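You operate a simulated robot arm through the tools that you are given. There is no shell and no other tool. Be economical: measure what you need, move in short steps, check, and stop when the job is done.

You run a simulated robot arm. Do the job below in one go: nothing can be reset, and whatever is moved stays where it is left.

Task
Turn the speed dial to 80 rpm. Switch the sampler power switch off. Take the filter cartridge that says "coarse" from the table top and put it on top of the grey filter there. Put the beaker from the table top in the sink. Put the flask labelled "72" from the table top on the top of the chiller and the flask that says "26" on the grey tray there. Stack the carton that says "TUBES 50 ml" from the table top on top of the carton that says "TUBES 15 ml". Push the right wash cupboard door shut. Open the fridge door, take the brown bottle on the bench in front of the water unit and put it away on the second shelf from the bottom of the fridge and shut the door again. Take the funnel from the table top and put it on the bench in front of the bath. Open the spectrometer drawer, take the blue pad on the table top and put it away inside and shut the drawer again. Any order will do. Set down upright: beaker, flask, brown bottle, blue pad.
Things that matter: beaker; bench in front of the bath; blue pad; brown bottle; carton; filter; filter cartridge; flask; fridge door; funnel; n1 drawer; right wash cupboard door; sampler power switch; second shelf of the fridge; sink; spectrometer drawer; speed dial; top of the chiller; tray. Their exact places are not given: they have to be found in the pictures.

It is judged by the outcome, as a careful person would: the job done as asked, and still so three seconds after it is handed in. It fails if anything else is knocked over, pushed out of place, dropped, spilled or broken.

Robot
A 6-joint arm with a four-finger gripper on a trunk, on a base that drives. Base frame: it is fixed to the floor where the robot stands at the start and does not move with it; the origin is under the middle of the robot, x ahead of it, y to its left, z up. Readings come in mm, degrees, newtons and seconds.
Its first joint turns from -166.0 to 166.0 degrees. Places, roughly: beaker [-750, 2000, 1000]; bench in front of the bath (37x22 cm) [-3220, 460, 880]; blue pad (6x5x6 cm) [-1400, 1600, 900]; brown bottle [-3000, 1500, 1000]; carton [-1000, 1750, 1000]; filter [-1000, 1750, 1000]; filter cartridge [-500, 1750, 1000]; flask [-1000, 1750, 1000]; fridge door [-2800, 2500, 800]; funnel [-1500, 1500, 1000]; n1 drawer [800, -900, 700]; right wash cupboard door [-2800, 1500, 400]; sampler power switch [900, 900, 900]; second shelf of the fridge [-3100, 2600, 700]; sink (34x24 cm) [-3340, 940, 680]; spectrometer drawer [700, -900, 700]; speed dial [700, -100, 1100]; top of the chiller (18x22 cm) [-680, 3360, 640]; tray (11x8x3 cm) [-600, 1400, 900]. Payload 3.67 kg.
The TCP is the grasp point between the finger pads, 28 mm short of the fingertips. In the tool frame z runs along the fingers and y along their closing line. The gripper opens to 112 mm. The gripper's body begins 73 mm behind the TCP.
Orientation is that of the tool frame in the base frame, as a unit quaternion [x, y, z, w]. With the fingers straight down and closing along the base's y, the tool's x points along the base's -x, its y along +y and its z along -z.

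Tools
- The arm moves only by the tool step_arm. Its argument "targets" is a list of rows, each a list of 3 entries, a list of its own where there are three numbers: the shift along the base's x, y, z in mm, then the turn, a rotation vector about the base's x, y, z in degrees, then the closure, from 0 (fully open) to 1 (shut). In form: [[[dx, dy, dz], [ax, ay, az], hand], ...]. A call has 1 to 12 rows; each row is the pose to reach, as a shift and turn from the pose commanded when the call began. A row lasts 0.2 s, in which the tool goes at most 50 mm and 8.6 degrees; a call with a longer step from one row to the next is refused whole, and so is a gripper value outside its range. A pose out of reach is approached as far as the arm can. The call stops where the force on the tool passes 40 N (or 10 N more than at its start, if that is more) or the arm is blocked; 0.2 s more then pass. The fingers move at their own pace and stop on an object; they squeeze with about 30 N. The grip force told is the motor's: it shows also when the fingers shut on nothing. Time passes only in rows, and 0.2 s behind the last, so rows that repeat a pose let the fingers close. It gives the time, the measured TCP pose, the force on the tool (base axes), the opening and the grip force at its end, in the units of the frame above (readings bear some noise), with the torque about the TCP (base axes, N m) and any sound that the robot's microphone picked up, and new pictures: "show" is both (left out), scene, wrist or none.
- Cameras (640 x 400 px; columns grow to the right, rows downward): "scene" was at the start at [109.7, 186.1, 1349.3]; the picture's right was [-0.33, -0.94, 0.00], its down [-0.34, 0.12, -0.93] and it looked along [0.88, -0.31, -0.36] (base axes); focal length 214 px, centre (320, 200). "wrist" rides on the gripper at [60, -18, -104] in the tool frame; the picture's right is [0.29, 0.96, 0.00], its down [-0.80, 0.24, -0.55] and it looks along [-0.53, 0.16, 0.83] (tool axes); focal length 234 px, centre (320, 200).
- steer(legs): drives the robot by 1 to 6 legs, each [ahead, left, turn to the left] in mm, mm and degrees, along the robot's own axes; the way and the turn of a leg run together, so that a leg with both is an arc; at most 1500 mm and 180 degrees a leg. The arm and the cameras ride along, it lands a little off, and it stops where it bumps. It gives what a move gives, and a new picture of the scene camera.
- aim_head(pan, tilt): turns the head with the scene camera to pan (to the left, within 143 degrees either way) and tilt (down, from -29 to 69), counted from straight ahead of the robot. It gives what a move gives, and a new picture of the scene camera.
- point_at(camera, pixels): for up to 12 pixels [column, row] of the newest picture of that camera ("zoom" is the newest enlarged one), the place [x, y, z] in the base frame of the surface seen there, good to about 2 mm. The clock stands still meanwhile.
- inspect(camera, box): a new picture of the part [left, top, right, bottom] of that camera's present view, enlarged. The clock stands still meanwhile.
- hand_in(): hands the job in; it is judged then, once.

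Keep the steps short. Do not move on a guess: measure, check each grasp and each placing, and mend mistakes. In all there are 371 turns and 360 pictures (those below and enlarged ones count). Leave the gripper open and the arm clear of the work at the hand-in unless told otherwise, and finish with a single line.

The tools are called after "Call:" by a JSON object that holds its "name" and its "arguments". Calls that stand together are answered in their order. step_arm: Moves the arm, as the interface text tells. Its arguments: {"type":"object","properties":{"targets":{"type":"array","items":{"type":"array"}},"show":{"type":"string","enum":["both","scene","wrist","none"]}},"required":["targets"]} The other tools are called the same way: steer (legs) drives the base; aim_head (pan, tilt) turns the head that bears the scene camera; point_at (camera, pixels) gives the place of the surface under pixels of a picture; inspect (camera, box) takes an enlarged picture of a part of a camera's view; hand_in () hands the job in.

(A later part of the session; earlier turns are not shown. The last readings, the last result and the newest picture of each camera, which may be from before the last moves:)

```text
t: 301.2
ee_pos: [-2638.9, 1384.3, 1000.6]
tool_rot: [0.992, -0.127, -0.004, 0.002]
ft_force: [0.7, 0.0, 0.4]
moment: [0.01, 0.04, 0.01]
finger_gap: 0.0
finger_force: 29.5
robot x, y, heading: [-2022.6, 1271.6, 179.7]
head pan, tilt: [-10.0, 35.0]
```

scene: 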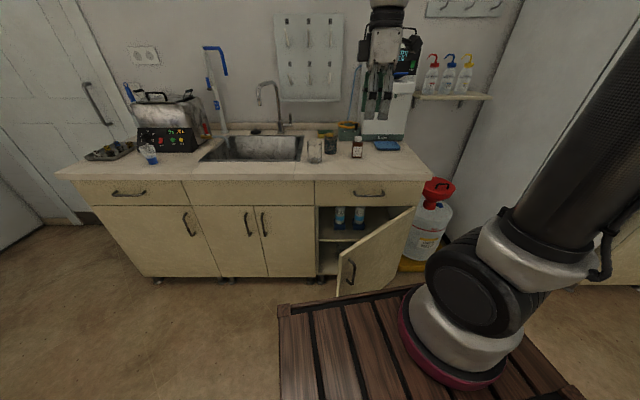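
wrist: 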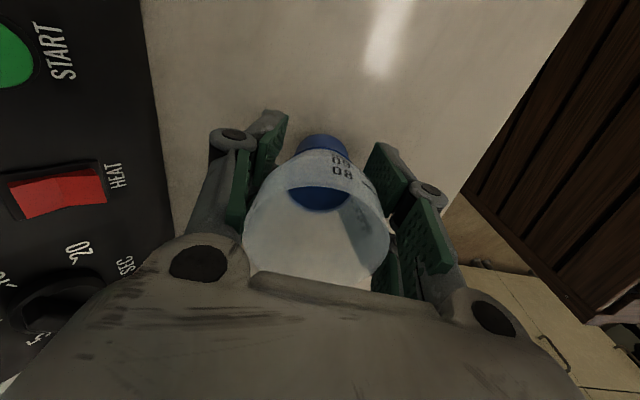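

Tilt 10° and descend in front of the door's outer face.

Call:
{"name": "step_arm", "arguments": {"targets": [[[-3, 0, -40], [0.6, 2.4, 0], 1], [[-6, 0, -85], [1.2, 4.8, 0], 1], [[-9, 0, -130], [1.8, 7.2, 0], 1], [[-12, 0, -175], [2.4, 9.5, 0], 1], [[-15, 0, -220], [2.4, 9.5, 0], 1], [[-18, 0, -265], [2.4, 9.5, 0], 1], [[-21, 0, -300], [2.4, 9.5, 0], 1], [[-21, 0, -330], [2.4, 9.5, 0], 1]]}}

```text
t: 303.0
ee_pos: [-2660.4, 1385.8, 670.2]
tool_rot: [0.988, -0.126, -0.088, -0.008]
ft_force: [0.4, 0.4, -0.2]
moment: [-0.01, 0.01, 0.01]
finger_gap: 0.1
finger_force: 30.0
out of reach, approached as far as the arm can: row 4, 5
robot x, y, heading: [-2019.6, 1271.8, 179.7]
head pan, tilt: [-10.0, 35.0]
```

scene: 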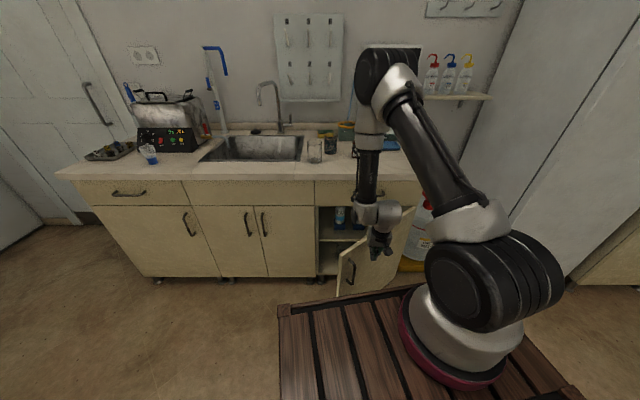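
wrist: 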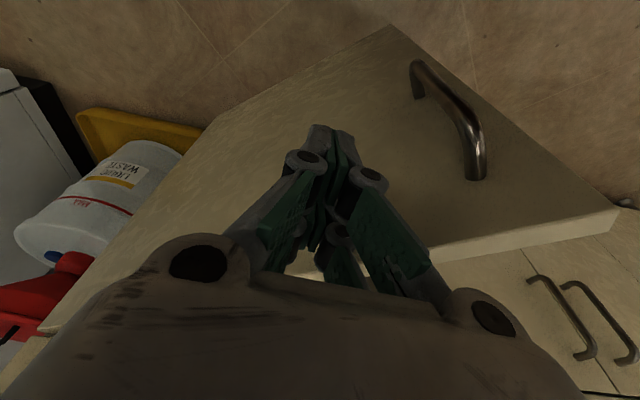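

Positioned beside the handle. Push along the door's arc.

Call:
{"name": "step_arm", "arguments": {"targets": [[[-25, -6, 0], [0, 0, 0], 1], [[-50, -13, 0], [0, 0, 0], 1], [[-85, -29, 0], [0, 0, 0], 1], [[-115, -42, 0], [0, 0, 0], 1], [[-150, -51, 0], [0, 0, 0], 1], [[-185, -57, 0], [0, 0, 0], 1], [[-220, -60, 0], [0, 0, 0], 1], [[-250, -57, 0], [0, 0, 0], 1], [[-268, -55, 0], [0, 0, 0], 1], [[-280, -54, 0], [0, 0, 0], 1]], "show": "scene"}}

```text
t: 305.2
ee_pos: [-2924.8, 1325.8, 662.4]
tool_rot: [0.986, -0.127, -0.103, -0.035]
ft_force: [0.7, -0.4, -0.7]
moment: [0.0, 0.03, 0.03]
finger_gap: 0.0
finger_force: 30.5
out of reach, approached as far as the arm can: row 3, 4, 6, 7, 8, 9, 10
robot x, y, heading: [-2020.2, 1272.9, 179.6]
head pan, tilt: [-10.0, 35.0]
```

scene: 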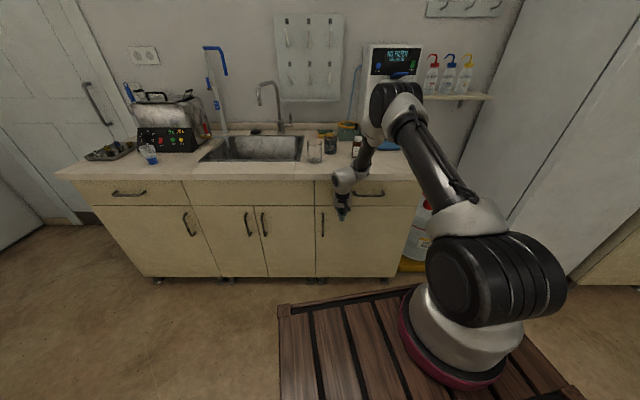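

It looks closed; verify with points on the door and its neighbours.

Call:
{"name": "point_at", "arguments": {"camera": "scene", "pixels": [[300, 255], [325, 255], [370, 255], [395, 255], [325, 198], [395, 200], [270, 255]]}}

Call:
{"name": "inspect", "arguments": {"camera": "scene", "box": [290, 180, 434, 285]}}

```text
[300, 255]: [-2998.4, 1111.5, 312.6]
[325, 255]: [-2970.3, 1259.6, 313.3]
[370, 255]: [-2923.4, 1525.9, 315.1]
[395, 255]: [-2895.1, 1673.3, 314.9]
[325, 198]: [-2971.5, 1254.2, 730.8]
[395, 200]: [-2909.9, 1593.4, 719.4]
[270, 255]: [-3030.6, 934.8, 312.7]
```

```text
3.81 times, centred on (362, 232) of scene
```

zoom: 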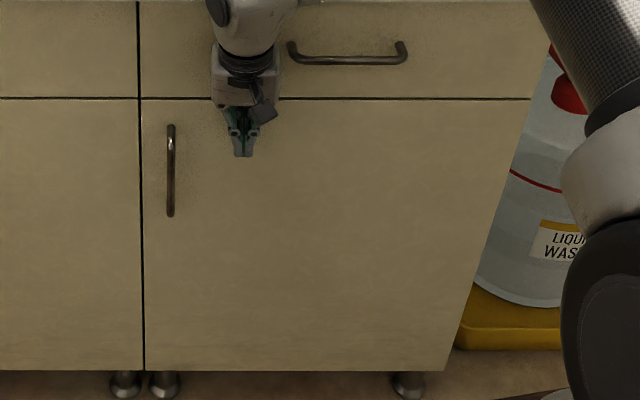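

The door is flush: shut. Retract the arm, then look at the fridge.

Call:
{"name": "step_arm", "arguments": {"targets": [[[45, 5, 0], [-0.5, -2, 0], 0.9], [[90, 10, 5], [-1, -4, 0], 0.7], [[130, 15, 30], [-1.5, -6, 0], 0.5], [[160, 15, 70], [-2.4, -9.5, 0], 0.5], [[180, 10, 115], [-2.4, -9.5, 0], 0.5], [[195, 5, 160], [-2.4, -9.5, 0], 0.5], [[210, 0, 205], [-2.4, -9.5, 0], 0.5], [[225, -5, 250], [-2.4, -9.5, 0], 0.5], [[240, -10, 295], [-2.4, -9.5, 0], 0.5], [[255, -15, 340], [-2.4, -9.5, 0], 0.5], [[270, -20, 385], [-2.4, -9.5, 0], 0.5], [[280, -25, 430], [-2.4, -9.5, 0], 0.5]], "show": "none"}}

Call:
{"name": "step_arm", "arguments": {"targets": [[[10, 0, 45], [0, 0, 0], 0.5], [[15, -5, 90], [0, 0, 0], 0.5], [[15, -10, 130], [0, 0, 0], 0.5]], "show": "none"}}

Call:
{"name": "aim_head", "arguments": {"pan": -60, "tilt": 20}}

```text
t: 307.8
ee_pos: [-2638.6, 1295.0, 1061.3]
tool_rot: [0.985, -0.125, -0.053, -0.105]
ft_force: [-0.2, -0.1, -1.1]
moment: [0.01, -0.03, -0.02]
finger_gap: 55.8
finger_force: 0.2
out of reach, approached as far as the arm can: row 4, 5, 6, 7, 8, 9, 10, 11, 12
robot x, y, heading: [-2019.1, 1270.7, 179.7]
head pan, tilt: [-10.0, 35.0]
```

```text
t: 308.6
ee_pos: [-2624.6, 1284.4, 1187.6]
tool_rot: [0.983, -0.125, -0.061, -0.123]
ft_force: [-0.3, 0.1, -0.1]
moment: [-0.03, -0.05, 0.01]
finger_gap: 56.3
finger_force: 0.0
out of reach, approached as far as the arm can: row 2, 3
robot x, y, heading: [-2021.8, 1269.3, 179.7]
head pan, tilt: [-10.0, 35.0]
```

```text
t: 309.8
ee_pos: [-2624.7, 1286.1, 1187.5]
tool_rot: [0.983, -0.125, -0.061, -0.123]
ft_force: [0.4, 0.4, 0.5]
moment: [-0.02, 0.02, 0.0]
finger_gap: 55.9
finger_force: 0.1
robot x, y, heading: [-2021.9, 1270.9, 179.5]
head pan, tilt: [-60.0, 20.0]
```

scene: 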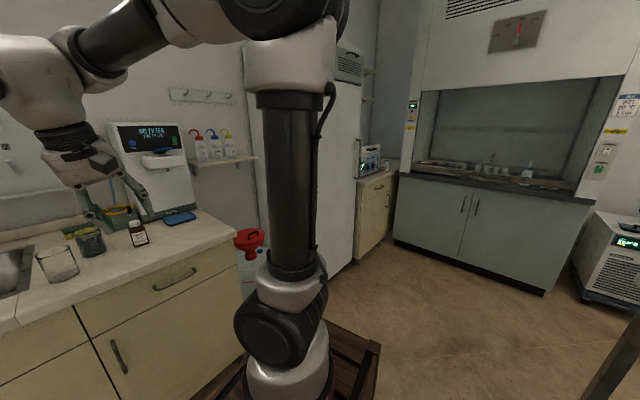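

The wrist slipped over to the wrong branch again (it was too steep there). Unwind it as before, mirrored: first yaw -100°.

Call:
{"name": "step_arm", "arguments": {"targets": [[[0, 0, 0], [0, 0, -8.4], 0.5], [[0, 0, 0], [0, 0, -16.8], 0.5], [[0, 0, 0], [0, 0, -25.2], 0.5], [[0, 0, 0], [0, 0, -33.6], 0.5], [[0, 0, 0], [0, 0, -42], 0.5], [[0, 0, 0], [0, 0, -50.4], 0.5], [[0, 0, 0], [0, 0, -58.8], 0.5], [[0, 0, 0], [0, 0, -67.2], 0.5], [[0, 0, 0], [0, 0, -75.6], 0.5], [[0, 0, 0], [0, 0, -84], 0.5], [[0, 0, 0], [0, 0, -92], 0.5], [[0, 0, 0], [0, 0, -99.5], 0.5]], "show": "none"}}

```text
t: 312.4
ee_pos: [-2630.8, 1361.4, 1186.6]
tool_rot: [-0.546, 0.818, 0.05, 0.173]
ft_force: [0.2, -0.3, -0.8]
moment: [0.03, 0.01, 0.03]
finger_gap: 56.0
finger_force: 0.0
out of reach, approached as far as the arm can: row 2, 3, 4, 5, 6, 7, 8, 9, 10, 11, 12
robot x, y, heading: [-2019.2, 1269.8, 179.5]
head pan, tilt: [-60.0, 20.0]
```

Call:
{"name": "step_arm", "arguments": {"targets": [[[-10, -10, 10], [-2.8, 7.8, 1.6], 0.5], [[-25, -20, 20], [-5.6, 15.5, 3.1], 0.5], [[-45, -30, 35], [-8.4, 23.3, 4.7], 0.5], [[-65, -40, 50], [-11.2, 31.1, 6.2], 0.5], [[-90, -50, 70], [-14, 38.9, 7.8], 0.5], [[-115, -60, 95], [-16.9, 46.6, 9.3], 0.5], [[-140, -70, 120], [-19.7, 54.4, 10.9], 0.5], [[-165, -80, 145], [-22.5, 62.2, 12.4], 0.5], [[-190, -90, 175], [-25.3, 69.9, 14], 0.5], [[-210, -100, 205], [-28.1, 77.7, 15.5], 0.5], [[-230, -115, 230], [-30.9, 85.5, 17.1], 0.5], [[-248, -128, 250], [-33.7, 93.2, 18.6], 0.5]], "show": "none"}}

```text
t: 315.0
ee_pos: [-2851.1, 1148.4, 1396.5]
tool_rot: [0.457, -0.599, -0.261, 0.604]
ft_force: [0.0, -0.2, -0.6]
moment: [0.02, 0.01, 0.02]
finger_gap: 56.2
finger_force: 0.0
out of reach, approached as far as the arm can: row 1, 2, 3, 4, 5, 6, 7, 8, 9, 10, 11, 12
robot x, y, heading: [-2022.6, 1268.9, 179.7]
head pan, tilt: [-60.0, 20.0]
```

Tool now level on the upper branch, which suits the fridge work. Drive right to face the fridge and look.

Call:
{"name": "steer", "arguments": {"legs": [[100, 0, 0], [0, -1100, 0]]}}

Call:
{"name": "aim_head", "arguments": {"pan": 0, "tilt": 15}}

```text
t: 320.7
ee_pos: [-2943.6, 2164.8, 1394.9]
tool_rot: [0.458, -0.599, -0.26, 0.603]
ft_force: [0.2, -12.1, 1.1]
moment: [0.34, -0.2, -1.81]
finger_gap: 56.2
finger_force: 0.1
robot x, y, heading: [-2117.7, 2287.7, 179.7]
head pan, tilt: [-60.0, 20.0]
stopped in leg 2: the force on the tool passed its limit at 68 N (the readings are from after the stop); the commanded pose is now the measured one
```

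scene: 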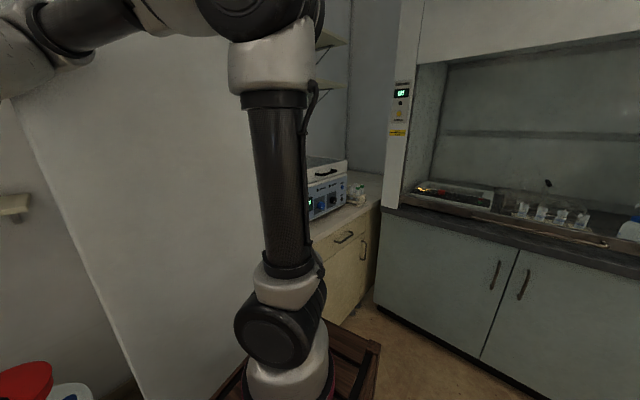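

```text
t: 322.0
ee_pos: [-2944.4, 2165.1, 1395.2]
tool_rot: [0.457, -0.599, -0.261, 0.604]
ft_force: [1.8, -19.9, 0.0]
moment: [0.48, 0.02, -3.01]
finger_gap: 56.0
finger_force: 0.0
robot x, y, heading: [-2113.3, 2284.3, 179.2]
head pan, tilt: [0.0, 15.0]
```

scene: 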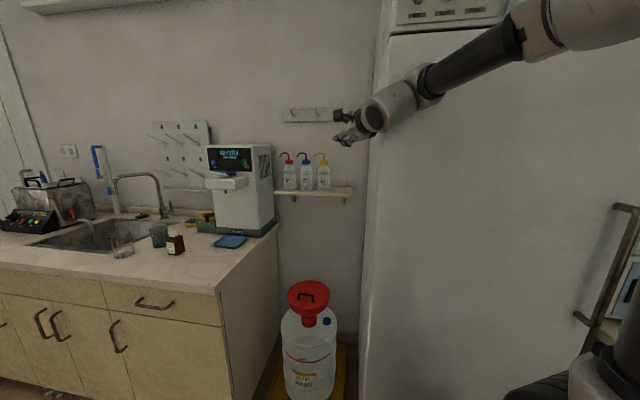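

The tool touched the fridge's side wall. Step back left and away.

Call:
{"name": "steer", "arguments": {"legs": [[0, 120, 0], [-350, 0, 0]]}}

Call:
{"name": "aim_head", "arguments": {"pan": -25, "tilt": 18}}

```text
t: 325.1
ee_pos: [-2675.7, 2112.9, 1396.1]
tool_rot: [-0.437, 0.613, 0.281, -0.595]
ft_force: [0.3, -1.1, 0.2]
moment: [-0.01, -0.01, 0.04]
finger_gap: 56.0
finger_force: 0.0
robot x, y, heading: [-1840.1, 2180.7, 175.5]
head pan, tilt: [0.0, 15.0]
stopped in leg 2: the robot was blocked; the commanded pose is now the measured one
```

scene: 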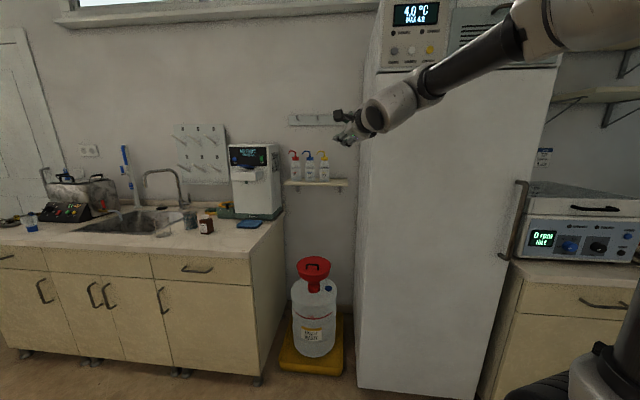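

```text
t: 326.0
ee_pos: [-2674.8, 2112.8, 1395.7]
tool_rot: [-0.437, 0.614, 0.281, -0.595]
ft_force: [-0.2, 0.1, -0.5]
moment: [0.02, -0.02, 0.02]
finger_gap: 56.1
finger_force: 0.0
robot x, y, heading: [-1836.0, 2179.6, 175.5]
head pan, tilt: [-25.0, 18.0]
```

scene: 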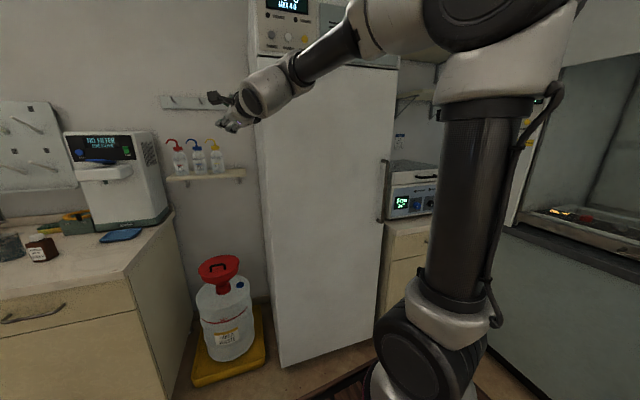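

I touched the table corner; move 60 forward. Then measure the fridge and check the table.

Call:
{"name": "steer", "arguments": {"legs": [[70, 0, 4.2]]}}

Call:
{"name": "point_at", "arguments": {"camera": "scene", "pixels": [[265, 200], [290, 200], [365, 200], [385, 185], [385, 215], [300, 360], [300, 40], [385, 160], [380, 300], [330, 80]]}}

Call:
{"name": "aim_head", "arguments": {"pan": 138, "tilt": 30}}

```text
t: 327.0
ee_pos: [-2738.4, 2054.9, 1396.3]
tool_rot: [0.46, -0.597, -0.259, 0.605]
ft_force: [-0.3, 0.9, 0.3]
moment: [-0.03, 0.01, -0.02]
finger_gap: 55.9
finger_force: 0.0
robot x, y, heading: [-1905.2, 2182.9, 179.4]
head pan, tilt: [-25.0, 18.0]
```

scene: 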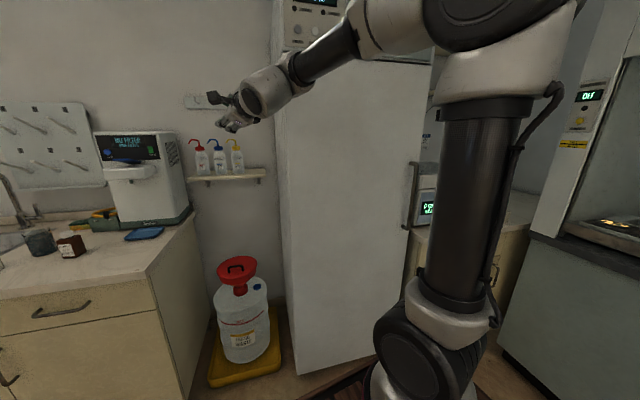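

```text
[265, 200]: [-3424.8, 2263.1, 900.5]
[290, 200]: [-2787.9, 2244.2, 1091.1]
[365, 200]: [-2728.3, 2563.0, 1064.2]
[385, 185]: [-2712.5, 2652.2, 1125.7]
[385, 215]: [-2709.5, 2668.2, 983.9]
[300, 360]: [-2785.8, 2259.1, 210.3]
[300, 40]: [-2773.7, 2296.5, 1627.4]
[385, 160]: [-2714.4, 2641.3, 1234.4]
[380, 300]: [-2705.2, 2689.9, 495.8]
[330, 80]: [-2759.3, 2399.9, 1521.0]
```

```text
t: 329.5
ee_pos: [-2739.3, 2055.4, 1397.0]
tool_rot: [0.459, -0.597, -0.257, 0.605]
ft_force: [-0.2, -0.3, 0.3]
moment: [0.0, -0.02, 0.03]
finger_gap: 56.0
finger_force: 0.0
robot x, y, heading: [-1906.4, 2180.0, 179.6]
head pan, tilt: [138.0, 30.0]
```

scene: 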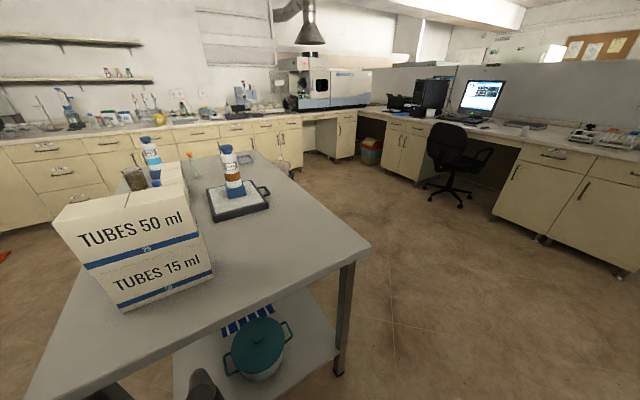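

The table is fine. Move right ~180 to work on the fridge handle, and look at it.

Call:
{"name": "steer", "arguments": {"legs": [[0, -180, 0]]}}

Call:
{"name": "aim_head", "arguments": {"pan": -14, "tilt": 12}}

Call:
{"name": "inspect", "arguments": {"camera": "scene", "box": [260, 100, 500, 250]}}

```text
t: 331.0
ee_pos: [-2737.2, 2236.9, 1396.5]
tool_rot: [0.459, -0.597, -0.258, 0.605]
ft_force: [-0.4, -0.1, 0.3]
moment: [-0.04, -0.01, 0.06]
finger_gap: 56.0
finger_force: 0.0
robot x, y, heading: [-1908.4, 2364.0, 179.8]
head pan, tilt: [138.0, 30.0]
```

scene: 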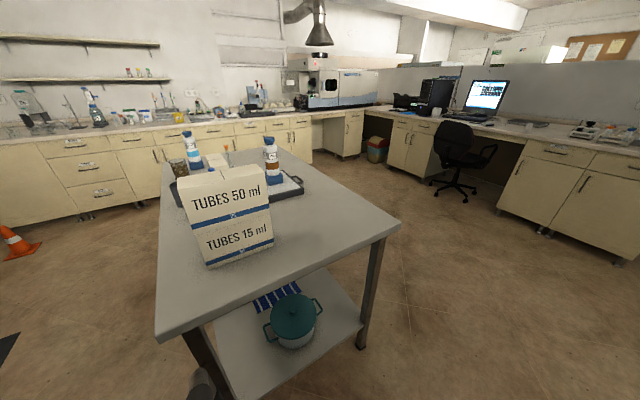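

```text
t: 333.4
ee_pos: [-2737.2, 2236.4, 1396.8]
tool_rot: [0.46, -0.597, -0.258, 0.605]
ft_force: [0.4, -0.6, -0.1]
moment: [-0.02, 0.0, 0.0]
finger_gap: 56.2
finger_force: 0.0
robot x, y, heading: [-1905.1, 2362.6, 180.1]
head pan, tilt: [-14.0, 12.0]
```

scene: 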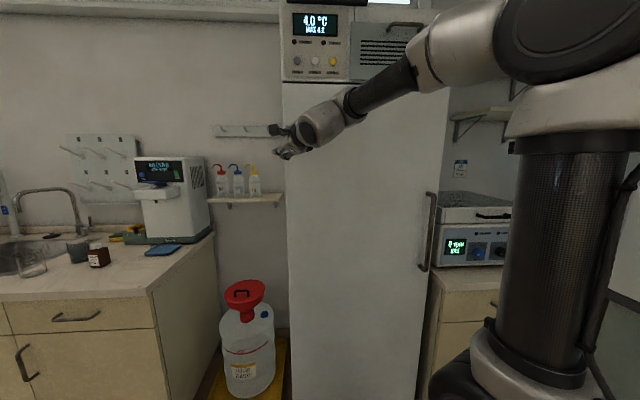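

```text
2.67 times, centred on (380, 175) of scene
```

zoom: 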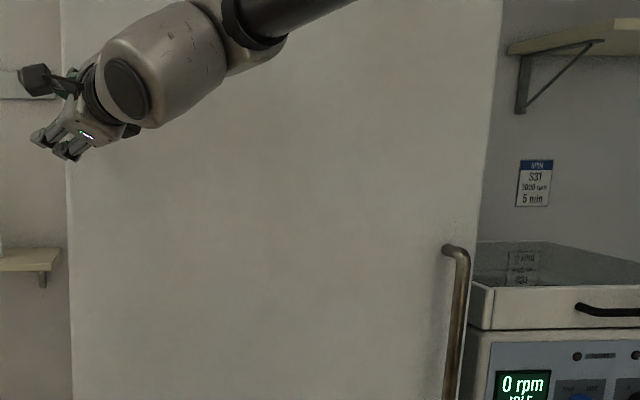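

Call:
{"name": "point_at", "arguments": {"camera": "scene", "pixels": [[433, 205], [431, 225], [430, 245], [428, 262], [433, 196], [410, 225], [300, 225], [288, 225], [422, 160], [424, 268]]}}

```text
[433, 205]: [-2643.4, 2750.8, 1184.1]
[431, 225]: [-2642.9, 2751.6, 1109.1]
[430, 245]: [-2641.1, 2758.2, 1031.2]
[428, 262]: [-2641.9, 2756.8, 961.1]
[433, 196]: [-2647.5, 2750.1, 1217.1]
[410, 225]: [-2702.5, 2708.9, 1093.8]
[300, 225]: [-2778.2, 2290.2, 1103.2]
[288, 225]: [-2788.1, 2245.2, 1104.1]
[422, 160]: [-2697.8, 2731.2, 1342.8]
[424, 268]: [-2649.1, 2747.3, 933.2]
```

Handle bar: (-2643,2752), z 935–1220. Bring the tool level, camera on top, 100 mm in front of the bar at z = 1080.

Call:
{"name": "step_arm", "arguments": {"targets": [[[35, 10, -10], [-7, 0.5, -3], 0.4], [[70, 25, -25], [-14, 1.1, -6], 0.4], [[100, 50, -45], [-21, 1.6, -9], 0.4], [[125, 80, -65], [-28, 2.2, -12], 0.4], [[145, 115, -85], [-35, 2.7, -15], 0.4], [[160, 150, -105], [-42, 3.3, -18], 0.4], [[170, 185, -125], [-49, 3.8, -21], 0.4], [[180, 220, -145], [-56, 4.4, -24], 0.4], [[185, 258, -165], [-61.4, 4.8, -26.4], 0.4], [[190, 300, -185], [-61.4, 4.8, -26.4], 0.4]], "show": "none"}}

Call:
{"name": "step_arm", "arguments": {"targets": [[[0, 40, -25], [0, 0, 0], 0.4], [[2, 80, -50], [0, 0, 0], 0.4], [[4, 120, -75], [0, 0, 0], 0.4], [[6, 160, -105], [0, 0, 0], 0.4], [[7, 197, -132], [0, 0, 0], 0.4], [[7, 197, -132], [0, 0, 0], 0.4]]}}

```text
t: 335.6
ee_pos: [-2560.3, 2554.4, 1245.9]
tool_rot: [0.062, 0.706, 0.062, -0.702]
ft_force: [1.4, 0.6, 0.6]
moment: [0.0, -0.02, -0.06]
finger_gap: 67.2
finger_force: 0.1
out of reach, approached as far as the arm can: row 1, 2, 3, 4, 5, 6, 7, 8, 9, 10
robot x, y, heading: [-1904.1, 2363.0, 180.0]
head pan, tilt: [-14.0, 12.0]
```

```text
t: 337.0
ee_pos: [-2555.1, 2749.2, 1116.8]
tool_rot: [0.062, 0.705, 0.063, -0.703]
ft_force: [-0.7, 0.0, 0.5]
moment: [0.0, 0.02, 0.03]
finger_gap: 67.1
finger_force: 0.1
robot x, y, heading: [-1906.8, 2362.3, 179.5]
head pan, tilt: [-14.0, 12.0]
```

scene: 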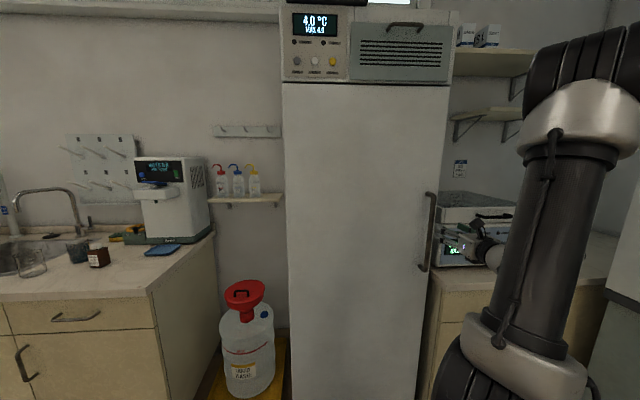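
wrist: 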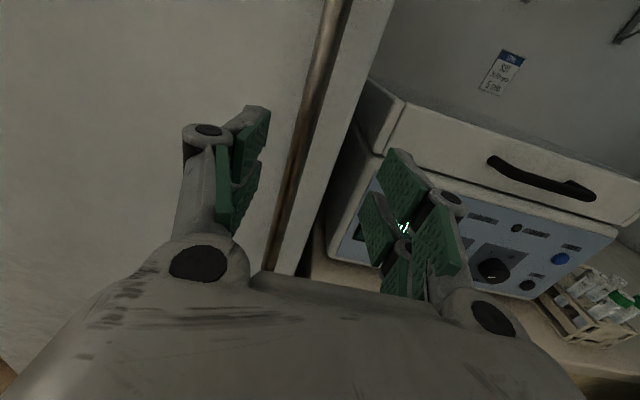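

Aligned up to 11 mm sideways. Shift, narrow the opening, and advance onto the bar; then close.

Call:
{"name": "step_arm", "arguments": {"targets": [[[-15, -10, -10], [0, 0, 0], 0.6], [[-40, -5, -20], [0, 0, 0], 0.6], [[-65, 0, -30], [0, 0, 0], 0.6], [[-82, 3, -30], [0, 0, 0], 0.6], [[-82, 3, -30], [0, 0, 0], 0.6]], "show": "wrist"}}

```text
t: 338.2
ee_pos: [-2637.0, 2755.3, 1085.4]
tool_rot: [0.064, 0.705, 0.064, -0.704]
ft_force: [-0.2, 0.1, 0.5]
moment: [0.01, -0.03, 0.01]
finger_gap: 45.0
finger_force: 0.0
robot x, y, heading: [-1909.6, 2360.1, 179.8]
head pan, tilt: [-14.0, 12.0]
```

wrist: 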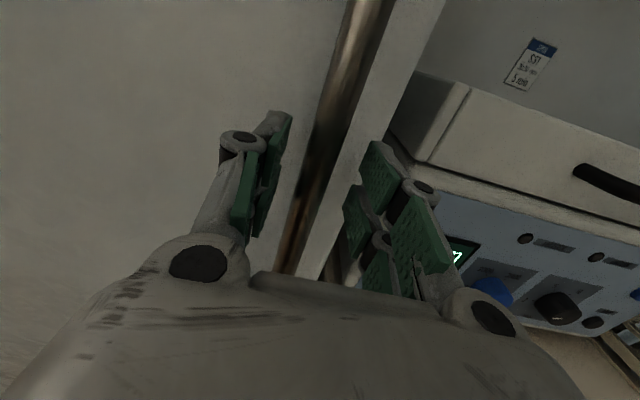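

The bar is between the fingers. Close, and pull the door along its arc by about 15°.

Call:
{"name": "step_arm", "arguments": {"targets": [[[0, 0, 0], [0, 0, 0], 0.85], [[0, 0, 0], [0, 0, 0], 0.95], [[0, 0, 0], [0, 0, 0], 0.95], [[13, -4, 0], [0, 0, 0], 0.95], [[27, -8, 0], [0, 0, 0], 0.95], [[53, -18, 0], [0, 0, 0], 0.95], [[78, -30, 0], [0, 0, 0], 0.95], [[103, -44, 0], [0, 0, 0], 0.95], [[126, -58, 0], [0, 0, 0], 0.95]], "show": "scene"}}

```text
t: 340.2
ee_pos: [-2517.5, 2701.2, 1086.2]
tool_rot: [0.061, 0.708, 0.06, -0.702]
ft_force: [-12.4, -21.6, -31.3]
moment: [0.22, -0.76, 0.45]
finger_gap: 17.7
finger_force: 45.0
out of reach, approached as far as the arm can: row 9
robot x, y, heading: [-1904.5, 2362.3, 179.8]
head pan, tilt: [-14.0, 12.0]
```

scene: 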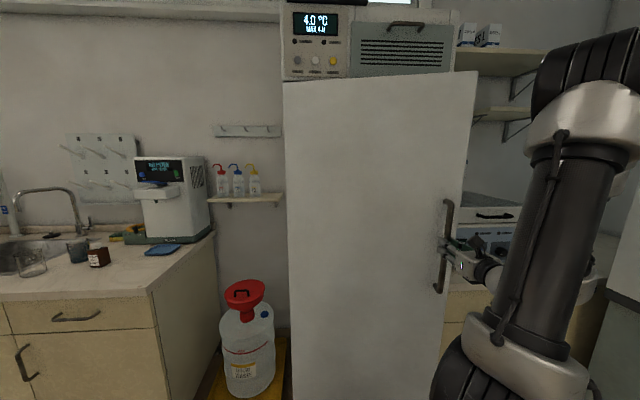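

Door open about 14°. Release and slip off the bar by backing the base 45 mm plus arm motion.

Call:
{"name": "step_arm", "arguments": {"targets": [[[0, 0, 0], [0, 0, 0], 0.8], [[0, 0, 0], [0, 0, 0], 0.6], [[0, 0, 0], [0, 0, 0], 0.55]], "show": "none"}}

Call:
{"name": "steer", "arguments": {"legs": [[-45, 0, 0]]}}

```text
t: 341.0
ee_pos: [-2514.3, 2705.1, 1088.3]
tool_rot: [0.062, 0.705, 0.063, -0.704]
ft_force: [-0.5, 0.2, -0.1]
moment: [-0.01, 0.01, -0.01]
finger_gap: 50.5
finger_force: 0.1
robot x, y, heading: [-1909.7, 2364.1, 179.6]
head pan, tilt: [-14.0, 12.0]
```

```text
t: 341.9
ee_pos: [-2470.0, 2705.4, 1088.3]
tool_rot: [0.062, 0.705, 0.062, -0.703]
ft_force: [-0.9, -0.1, 0.5]
moment: [-0.01, 0.0, 0.02]
finger_gap: 50.7
finger_force: 0.1
robot x, y, heading: [-1858.8, 2364.1, 179.9]
head pan, tilt: [-14.0, 12.0]
```

scene: 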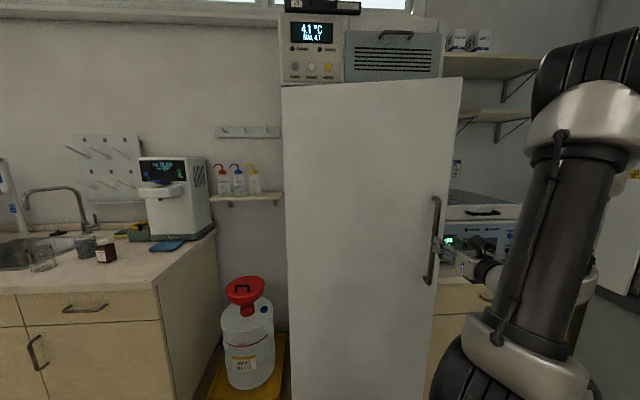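

The bar is clear and the door stays ajar. I will open it wider by pushing its inner edge with the closed fingers. Measure the centrifuge and bench beside it first.

Call:
{"name": "point_at", "arguments": {"camera": "scene", "pixels": [[500, 240], [455, 230], [500, 222], [455, 275], [470, 300], [462, 80], [458, 150], [447, 250], [600, 270]]}}

Call:
{"name": "steer", "arguments": {"legs": [[0, -110, 0]]}}

```text
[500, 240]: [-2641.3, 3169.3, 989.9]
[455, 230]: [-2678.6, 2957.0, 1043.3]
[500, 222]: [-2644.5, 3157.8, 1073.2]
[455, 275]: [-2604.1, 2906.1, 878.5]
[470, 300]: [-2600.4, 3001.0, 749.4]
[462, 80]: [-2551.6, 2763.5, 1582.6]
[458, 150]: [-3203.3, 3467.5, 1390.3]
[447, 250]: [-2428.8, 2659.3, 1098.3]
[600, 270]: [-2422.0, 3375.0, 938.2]
```

```text
t: 343.1
ee_pos: [-2468.0, 2815.3, 1087.8]
tool_rot: [0.062, 0.705, 0.062, -0.704]
ft_force: [-0.4, -0.5, -0.2]
moment: [-0.01, 0.01, 0.01]
finger_gap: 50.3
finger_force: 0.1
robot x, y, heading: [-1858.8, 2471.9, 179.7]
head pan, tilt: [-14.0, 12.0]
```

scene: 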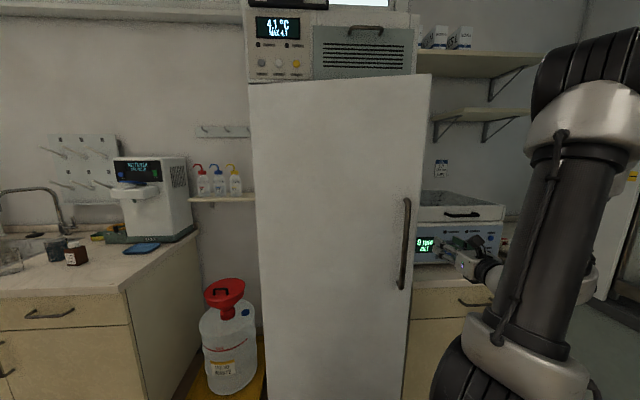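

Close the fingers, advance 110 mm beside the door edge, then check.

Call:
{"name": "step_arm", "arguments": {"targets": [[[-25, 0, 0], [0, 0, 0], 0.9], [[-55, 0, 0], [0, 0, 0], 1], [[-85, 0, 0], [0, 0, 0], 1], [[-110, 0, 0], [0, 0, 0], 1], [[-110, 0, 0], [0, 0, 0], 1]], "show": "wrist"}}

```text
t: 344.3
ee_pos: [-2580.1, 2815.7, 1089.2]
tool_rot: [0.062, 0.705, 0.062, -0.704]
ft_force: [0.4, 0.0, -0.3]
moment: [-0.02, -0.01, 0.01]
finger_gap: 0.0
finger_force: 29.8
robot x, y, heading: [-1865.2, 2472.5, 179.6]
head pan, tilt: [-14.0, 12.0]
```

wrist: 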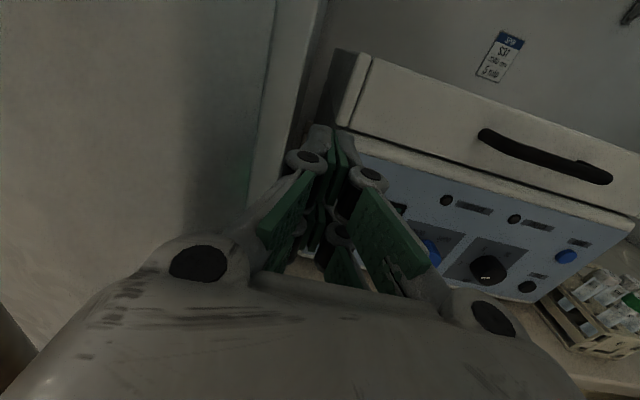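

Advance 30 more, then push left with the base a little.

Call:
{"name": "step_arm", "arguments": {"targets": [[[-15, 0, 0], [0, 0, 0], 1], [[-32, 0, 0], [0, 0, 0], 1]], "show": "none"}}

Call:
{"name": "steer", "arguments": {"legs": [[-15, 90, 0]]}}

```text
t: 344.9
ee_pos: [-2610.5, 2815.6, 1087.1]
tool_rot: [0.063, 0.705, 0.064, -0.704]
ft_force: [1.2, -0.8, -0.4]
moment: [-0.02, -0.03, -0.02]
finger_gap: 0.1
finger_force: 30.2
robot x, y, heading: [-1860.4, 2470.0, 179.6]
head pan, tilt: [-14.0, 12.0]
```

```text
t: 345.7
ee_pos: [-2608.6, 2806.4, 1088.9]
tool_rot: [0.067, 0.705, 0.068, -0.703]
ft_force: [2.8, 5.7, -2.1]
moment: [0.03, 0.19, 0.42]
finger_gap: 0.0
finger_force: 29.8
robot x, y, heading: [-1858.1, 2457.9, 179.4]
head pan, tilt: [-14.0, 12.0]
stopped in leg 1: the force on the tool passed its limit at 70 N (the readings are from after the stop); the commanded pose is now the measured one
```

scene: 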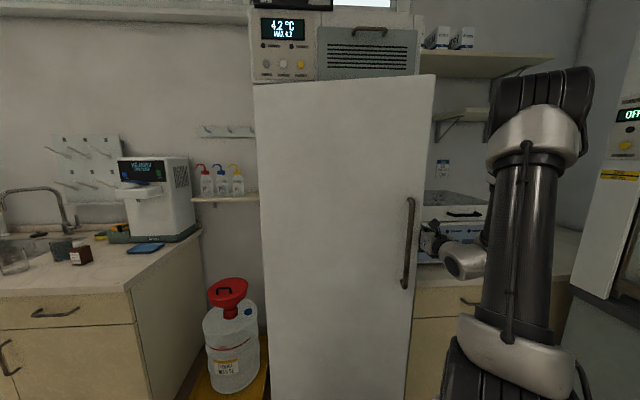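

Contact with the door edge; the base is too abrupt. Push gently with the arm instead.

Call:
{"name": "step_arm", "arguments": {"targets": [[[2, -5, 0], [0, 0, 0], 1], [[4, -11, 0], [0, 0, 0], 1], [[7, -18, 0], [0, 0, 0], 1], [[11, -26, 0], [0, 0, 0], 1], [[15, -35, 0], [0, 0, 0], 1], [[20, -45, 0], [0, 0, 0], 1]]}}

```text
t: 346.2
ee_pos: [-2603.5, 2804.8, 1086.5]
tool_rot: [0.073, 0.705, 0.072, -0.702]
ft_force: [6.1, 13.2, -2.6]
moment: [0.04, 0.07, 0.99]
finger_gap: 0.1
finger_force: 30.1
robot x, y, heading: [-1857.6, 2457.3, 179.9]
head pan, tilt: [-14.0, 12.0]
stopped in row 2: the force on the tool passed its limit at 47 N (the readings are from after the stop); the commanded pose is now the measured one
```

scene: 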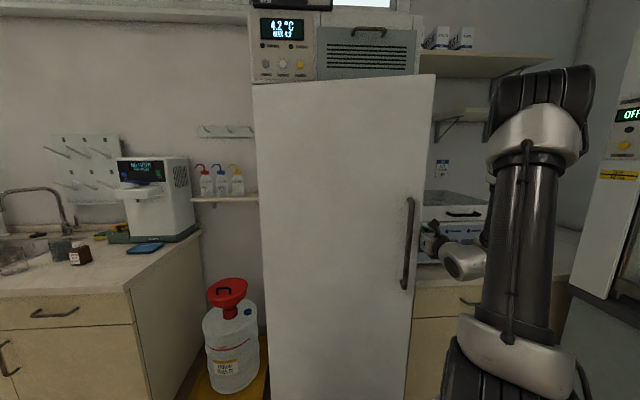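
wrist: 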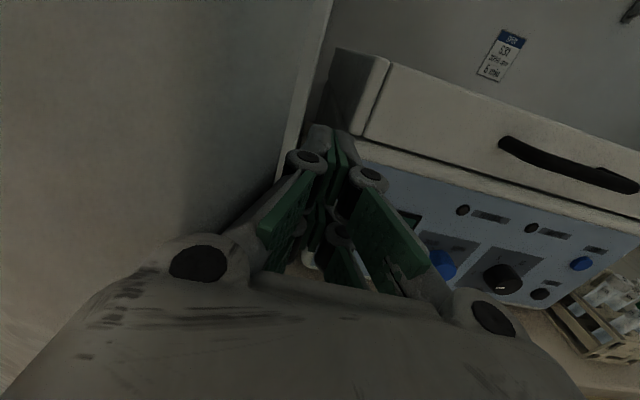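

The gripper's wide body, not the fingers, met the door. I retreat and roll the tool 90° so its narrow side faces the door.

Call:
{"name": "step_arm", "arguments": {"targets": [[[15, 12, 0], [0, 0, 0], 1], [[50, 20, 0], [-8.1, 1.4, 0], 1], [[80, 20, 0], [-16.1, 2.9, 0], 1], [[100, 20, 0], [-24.2, 4.3, 0], 1], [[100, 20, 0], [-32.2, 5.8, 0], 1], [[100, 20, 0], [-40.3, 7.2, 0], 1], [[100, 20, 0], [-48.3, 8.6, 0], 1], [[100, 20, 0], [-56.4, 10.1, 0], 1], [[100, 20, 0], [-64.4, 11.5, 0], 1], [[100, 20, 0], [-72.5, 12.9, 0], 1], [[100, 20, 0], [-80.5, 14.4, 0], 1], [[100, 20, 0], [-88.6, 15.8, 0], 1]], "show": "wrist"}}

```text
t: 348.8
ee_pos: [-2505.0, 2823.1, 1087.9]
tool_rot: [0.548, 0.46, -0.45, -0.534]
ft_force: [-0.3, -0.6, -0.5]
moment: [0.0, -0.03, 0.02]
finger_gap: 0.0
finger_force: 29.9
robot x, y, heading: [-1860.0, 2459.0, 179.7]
head pan, tilt: [-14.0, 12.0]
```

wrist: 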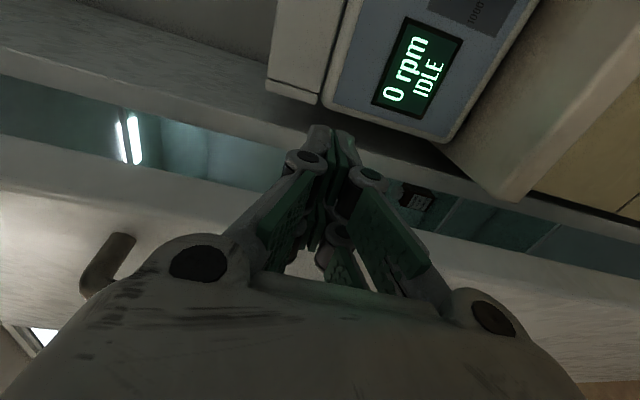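

The fingers now face the gap. Back the base 160 for working room, yaw the tool 25° so it hooks behind the door edge, and approach.

Call:
{"name": "steer", "arguments": {"legs": [[-160, 0, 0]]}}

Call:
{"name": "step_arm", "arguments": {"targets": [[[-40, 2, 0], [0, 0, 6.2], 1], [[-85, 4, 0], [0, 0, 12.5], 1], [[-130, 6, 0], [0, 0, 18.7], 1], [[-170, 6, 0], [0, 0, 25], 1], [[-200, 6, 0], [0, 0, 25], 1]]}}

```text
t: 350.2
ee_pos: [-2344.9, 2823.0, 1085.9]
tool_rot: [0.548, 0.459, -0.45, -0.536]
ft_force: [0.4, 0.5, -1.0]
moment: [-0.01, 0.01, 0.0]
finger_gap: 0.1
finger_force: 29.9
robot x, y, heading: [-1701.6, 2456.7, 179.7]
head pan, tilt: [-14.0, 12.0]
```

scene: 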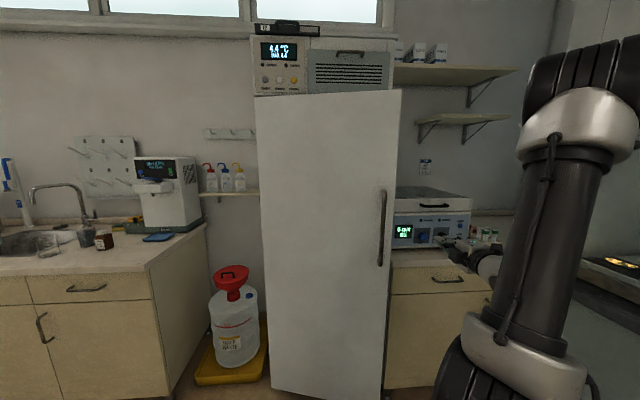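

```text
t: 351.4
ee_pos: [-2543.2, 2828.8, 1089.0]
tool_rot: [0.436, 0.567, -0.554, -0.426]
ft_force: [0.2, 0.2, -0.5]
moment: [-0.01, -0.06, 0.0]
finger_gap: 0.0
finger_force: 30.2
robot x, y, heading: [-1699.8, 2454.7, 179.5]
head pan, tilt: [-14.0, 12.0]
```

scene: 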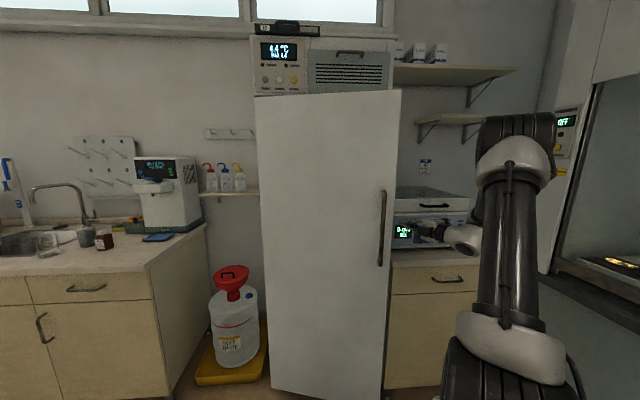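
wrist: 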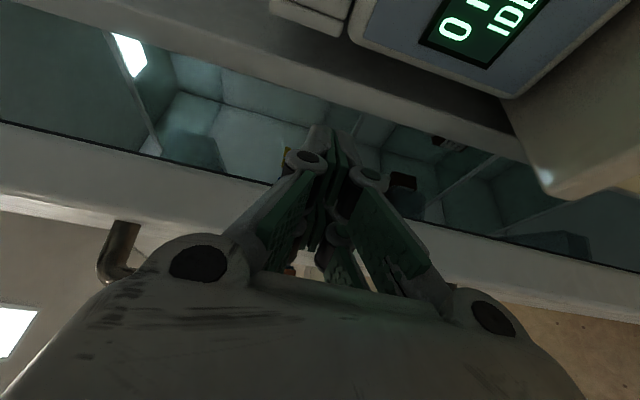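

The tip looks straight into the gap. Insert along the tool axis, then sweep left against the door's inner side.

Call:
{"name": "step_arm", "arguments": {"targets": [[[-25, -7, 0], [0, 0, 0], 1], [[-50, -14, 0], [0, 0, 0], 1], [[-72, -20, 0], [0, 0, 0], 1], [[-70, -30, 0], [0, 0, 0], 1], [[-67, -40, 0], [0, 0, 0], 1], [[-62, -52, 0], [0, 0, 0], 1], [[-52, -62, 0], [0, 0, 0], 1]], "show": "wrist"}}

```text
t: 352.8
ee_pos: [-2607.2, 2790.4, 1088.1]
tool_rot: [0.439, 0.565, -0.551, -0.43]
ft_force: [3.4, 9.2, 0.2]
moment: [-0.08, 0.13, 0.43]
finger_gap: 0.0
finger_force: 35.1
robot x, y, heading: [-1698.9, 2454.5, 179.6]
head pan, tilt: [-14.0, 12.0]
stopped in row 6: the force on the tool passed its limit at 46 N (the readings are from after the stop); the commanded pose is now the measured one
```

wrist: 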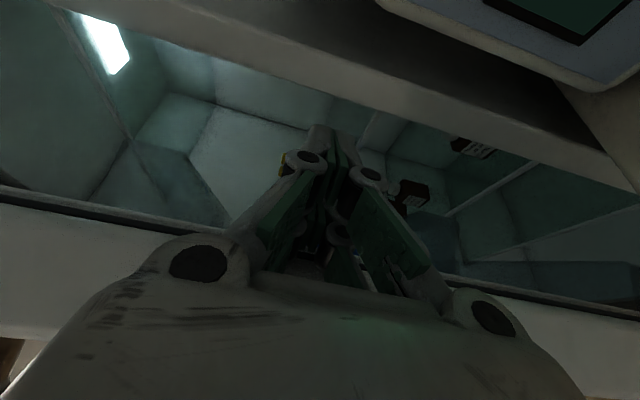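

Contact with the inner edge. Continue with small slow steps along the opening arc.

Call:
{"name": "step_arm", "arguments": {"targets": [[[2, -2, 0], [0, 0, 0], 1], [[4, -4, 0], [0, 0, 0], 1], [[7, -7, 0], [0, 0, 0], 1], [[11, -10, 0], [0, 0, 0], 1], [[16, -14, 0], [0, 0, 0], 1], [[22, -18, 0], [0, 0, 0], 1], [[29, -23, 0], [0, 0, 0], 1], [[37, -28, 0], [0, 0, 0], 1], [[46, -34, 0], [0, 0, 0], 1], [[56, -40, 0], [0, 0, 0], 1], [[67, -47, 0], [0, 0, 0], 1], [[78, -54, 0], [0, 0, 0], 1]], "show": "scene"}}

```text
t: 353.5
ee_pos: [-2601.1, 2787.5, 1087.9]
tool_rot: [0.442, 0.564, -0.549, -0.43]
ft_force: [4.4, 10.0, -0.7]
moment: [-0.18, 0.03, 0.45]
finger_gap: 0.0
finger_force: 35.5
robot x, y, heading: [-1697.2, 2456.3, 179.3]
head pan, tilt: [-14.0, 12.0]
stopped in row 3: the force on the tool passed its limit at 43 N (the readings are from after the stop); the commanded pose is now the measured one
```

scene: 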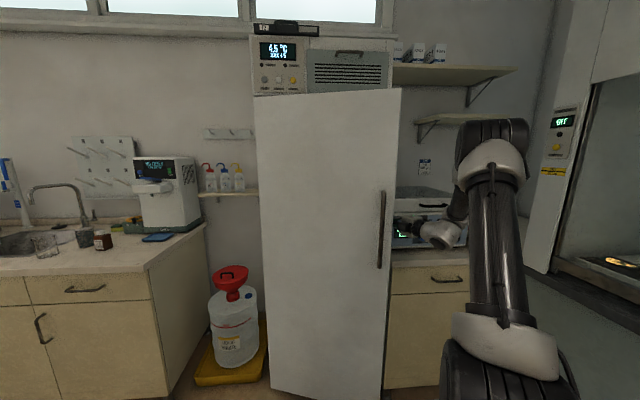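

Call:
{"name": "point_at", "arguments": {"camera": "scene", "pixels": [[399, 93], [398, 150], [385, 225], [386, 380], [262, 200], [392, 300]]}}

Call:
{"name": "inspect", "arguments": {"camera": "scene", "box": [360, 150, 480, 290]}}

```text
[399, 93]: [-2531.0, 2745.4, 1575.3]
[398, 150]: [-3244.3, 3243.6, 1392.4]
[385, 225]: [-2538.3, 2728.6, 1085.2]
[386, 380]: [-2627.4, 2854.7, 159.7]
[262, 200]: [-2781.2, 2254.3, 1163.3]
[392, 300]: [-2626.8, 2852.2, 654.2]
```

```text
2.86 times, centred on (420, 220) of scene
```

zoom: 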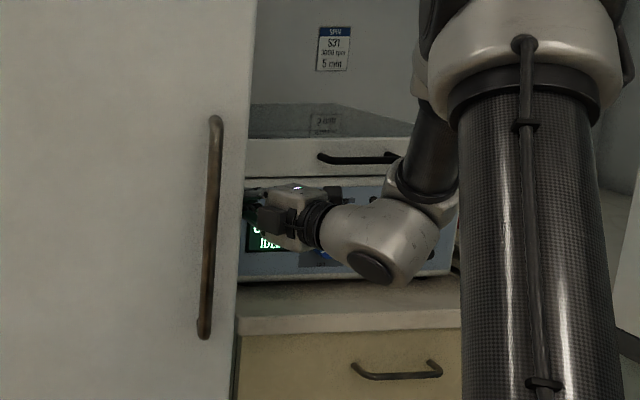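

The door did move ~3° but the leverage is poor. Better: point the tool along the door (mostly -y) and pull its inner face near the edge. Retreat, shift the base right 150, and re-aim.

Call:
{"name": "step_arm", "arguments": {"targets": [[[10, 12, 0], [0, 0, 0], 1], [[45, 25, 0], [0, 0, 0], 1], [[90, 35, 0], [0, 0, 0], 1]], "show": "none"}}

Call:
{"name": "steer", "arguments": {"legs": [[0, -150, 0]]}}

Call:
{"name": "step_arm", "arguments": {"targets": [[[0, -10, 0], [0, 0, 8.2], 1], [[-5, -25, 0], [0, 0, 16.4], 1], [[-12, -45, 0], [0, 0, 24.6], 1], [[-20, -65, 0], [0, 0, 32.8], 1], [[-28, -85, 0], [0, 0, 41], 1], [[-36, -105, 0], [0, 0, 48], 1], [[-36, -105, 0], [0, 0, 48], 1]]}}

```text
t: 354.3
ee_pos: [-2513.4, 2820.0, 1089.5]
tool_rot: [0.44, 0.565, -0.551, -0.429]
ft_force: [0.1, -0.2, 0.0]
moment: [0.02, 0.03, -0.02]
finger_gap: 0.2
finger_force: 35.4
robot x, y, heading: [-1702.8, 2457.4, 179.6]
head pan, tilt: [-14.0, 12.0]
```

```text
t: 355.7
ee_pos: [-2511.8, 2968.9, 1089.0]
tool_rot: [0.44, 0.564, -0.55, -0.43]
ft_force: [0.3, -0.7, 0.4]
moment: [-0.03, 0.0, 0.01]
finger_gap: 0.1
finger_force: 35.3
robot x, y, heading: [-1698.3, 2606.5, 179.5]
head pan, tilt: [-14.0, 12.0]
```

scene: 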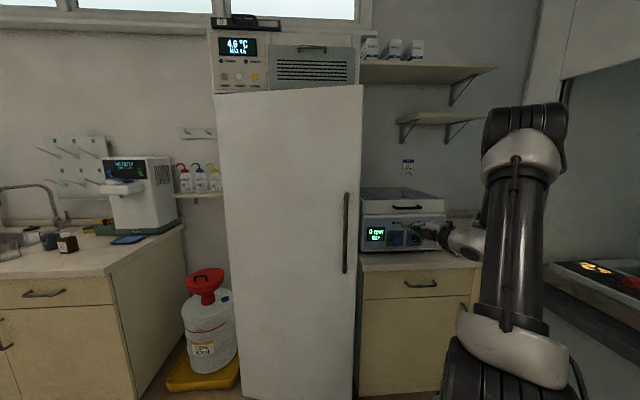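

```text
t: 357.3
ee_pos: [-2547.9, 2864.8, 1089.0]
tool_rot: [0.171, 0.695, -0.678, -0.167]
ft_force: [0.4, 0.3, -0.4]
moment: [0.02, -0.02, 0.0]
finger_gap: 0.3
finger_force: 35.3
robot x, y, heading: [-1700.2, 2606.3, 179.4]
head pan, tilt: [-14.0, 12.0]
```

scene: 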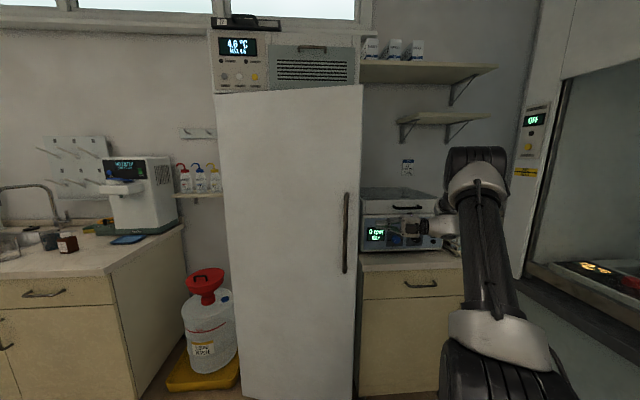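
wrist: 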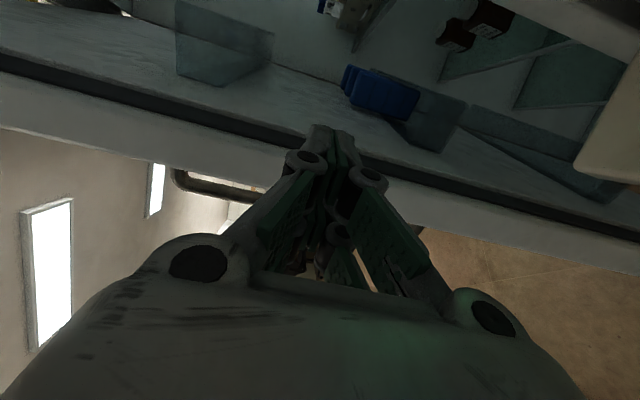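

Excellent: the tool now points along the door's inner face, with clear space past the gasket. Insert 115 mm along the tool axis.

Call:
{"name": "step_arm", "arguments": {"targets": [[[-15, -22, 0], [0, 0, 0], 1], [[-28, -50, 0], [0, 0, 0], 1], [[-40, -78, 0], [0, 0, 0], 1], [[-52, -106, 0], [0, 0, 0], 1]], "show": "wrist"}}

```text
t: 358.3
ee_pos: [-2598.6, 2760.4, 1088.9]
tool_rot: [0.172, 0.695, -0.678, -0.168]
ft_force: [-0.2, 0.8, -0.3]
moment: [-0.02, -0.02, 0.03]
finger_gap: 0.0
finger_force: 36.2
robot x, y, heading: [-1698.6, 2605.3, 179.9]
head pan, tilt: [-14.0, 12.0]
```

wrist: 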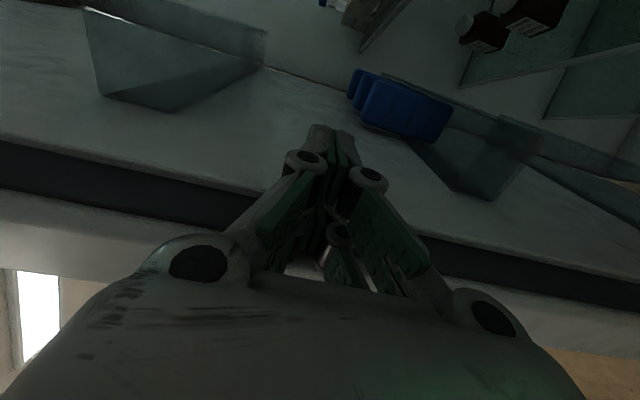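

The fingers are behind the inner face. Pull the door open along its arc, turning with it.

Call:
{"name": "step_arm", "arguments": {"targets": [[[8, -4, 0], [0, 0, -0.5], 1], [[17, -8, 0], [0, 0, -1.5], 1], [[26, -12, 0], [0, 0, -2.6], 1], [[36, -17, 0], [0, 0, -3.8], 1], [[46, -22, 0], [0, 0, -5], 1], [[57, -28, 0], [0, 0, -6.3], 1], [[68, -34, 0], [0, 0, -7.6], 1], [[79, -40, 0], [0, 0, -9], 1], [[90, -47, 0], [0, 0, -10.3], 1], [[101, -54, 0], [0, 0, -11.6], 1], [[113, -61, 0], [0, 0, -13], 1]], "show": "scene"}}

```text
t: 360.7
ee_pos: [-2487.6, 2697.7, 1089.7]
tool_rot: [0.25, 0.67, -0.654, -0.244]
ft_force: [-0.4, -0.6, 0.4]
moment: [-0.03, 0.05, 0.0]
finger_gap: 0.0
finger_force: 36.2
robot x, y, heading: [-1698.1, 2608.9, 179.4]
head pan, tilt: [-14.0, 12.0]
```

scene: 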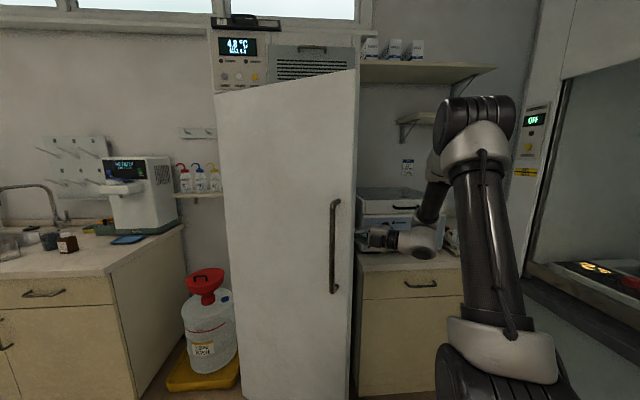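

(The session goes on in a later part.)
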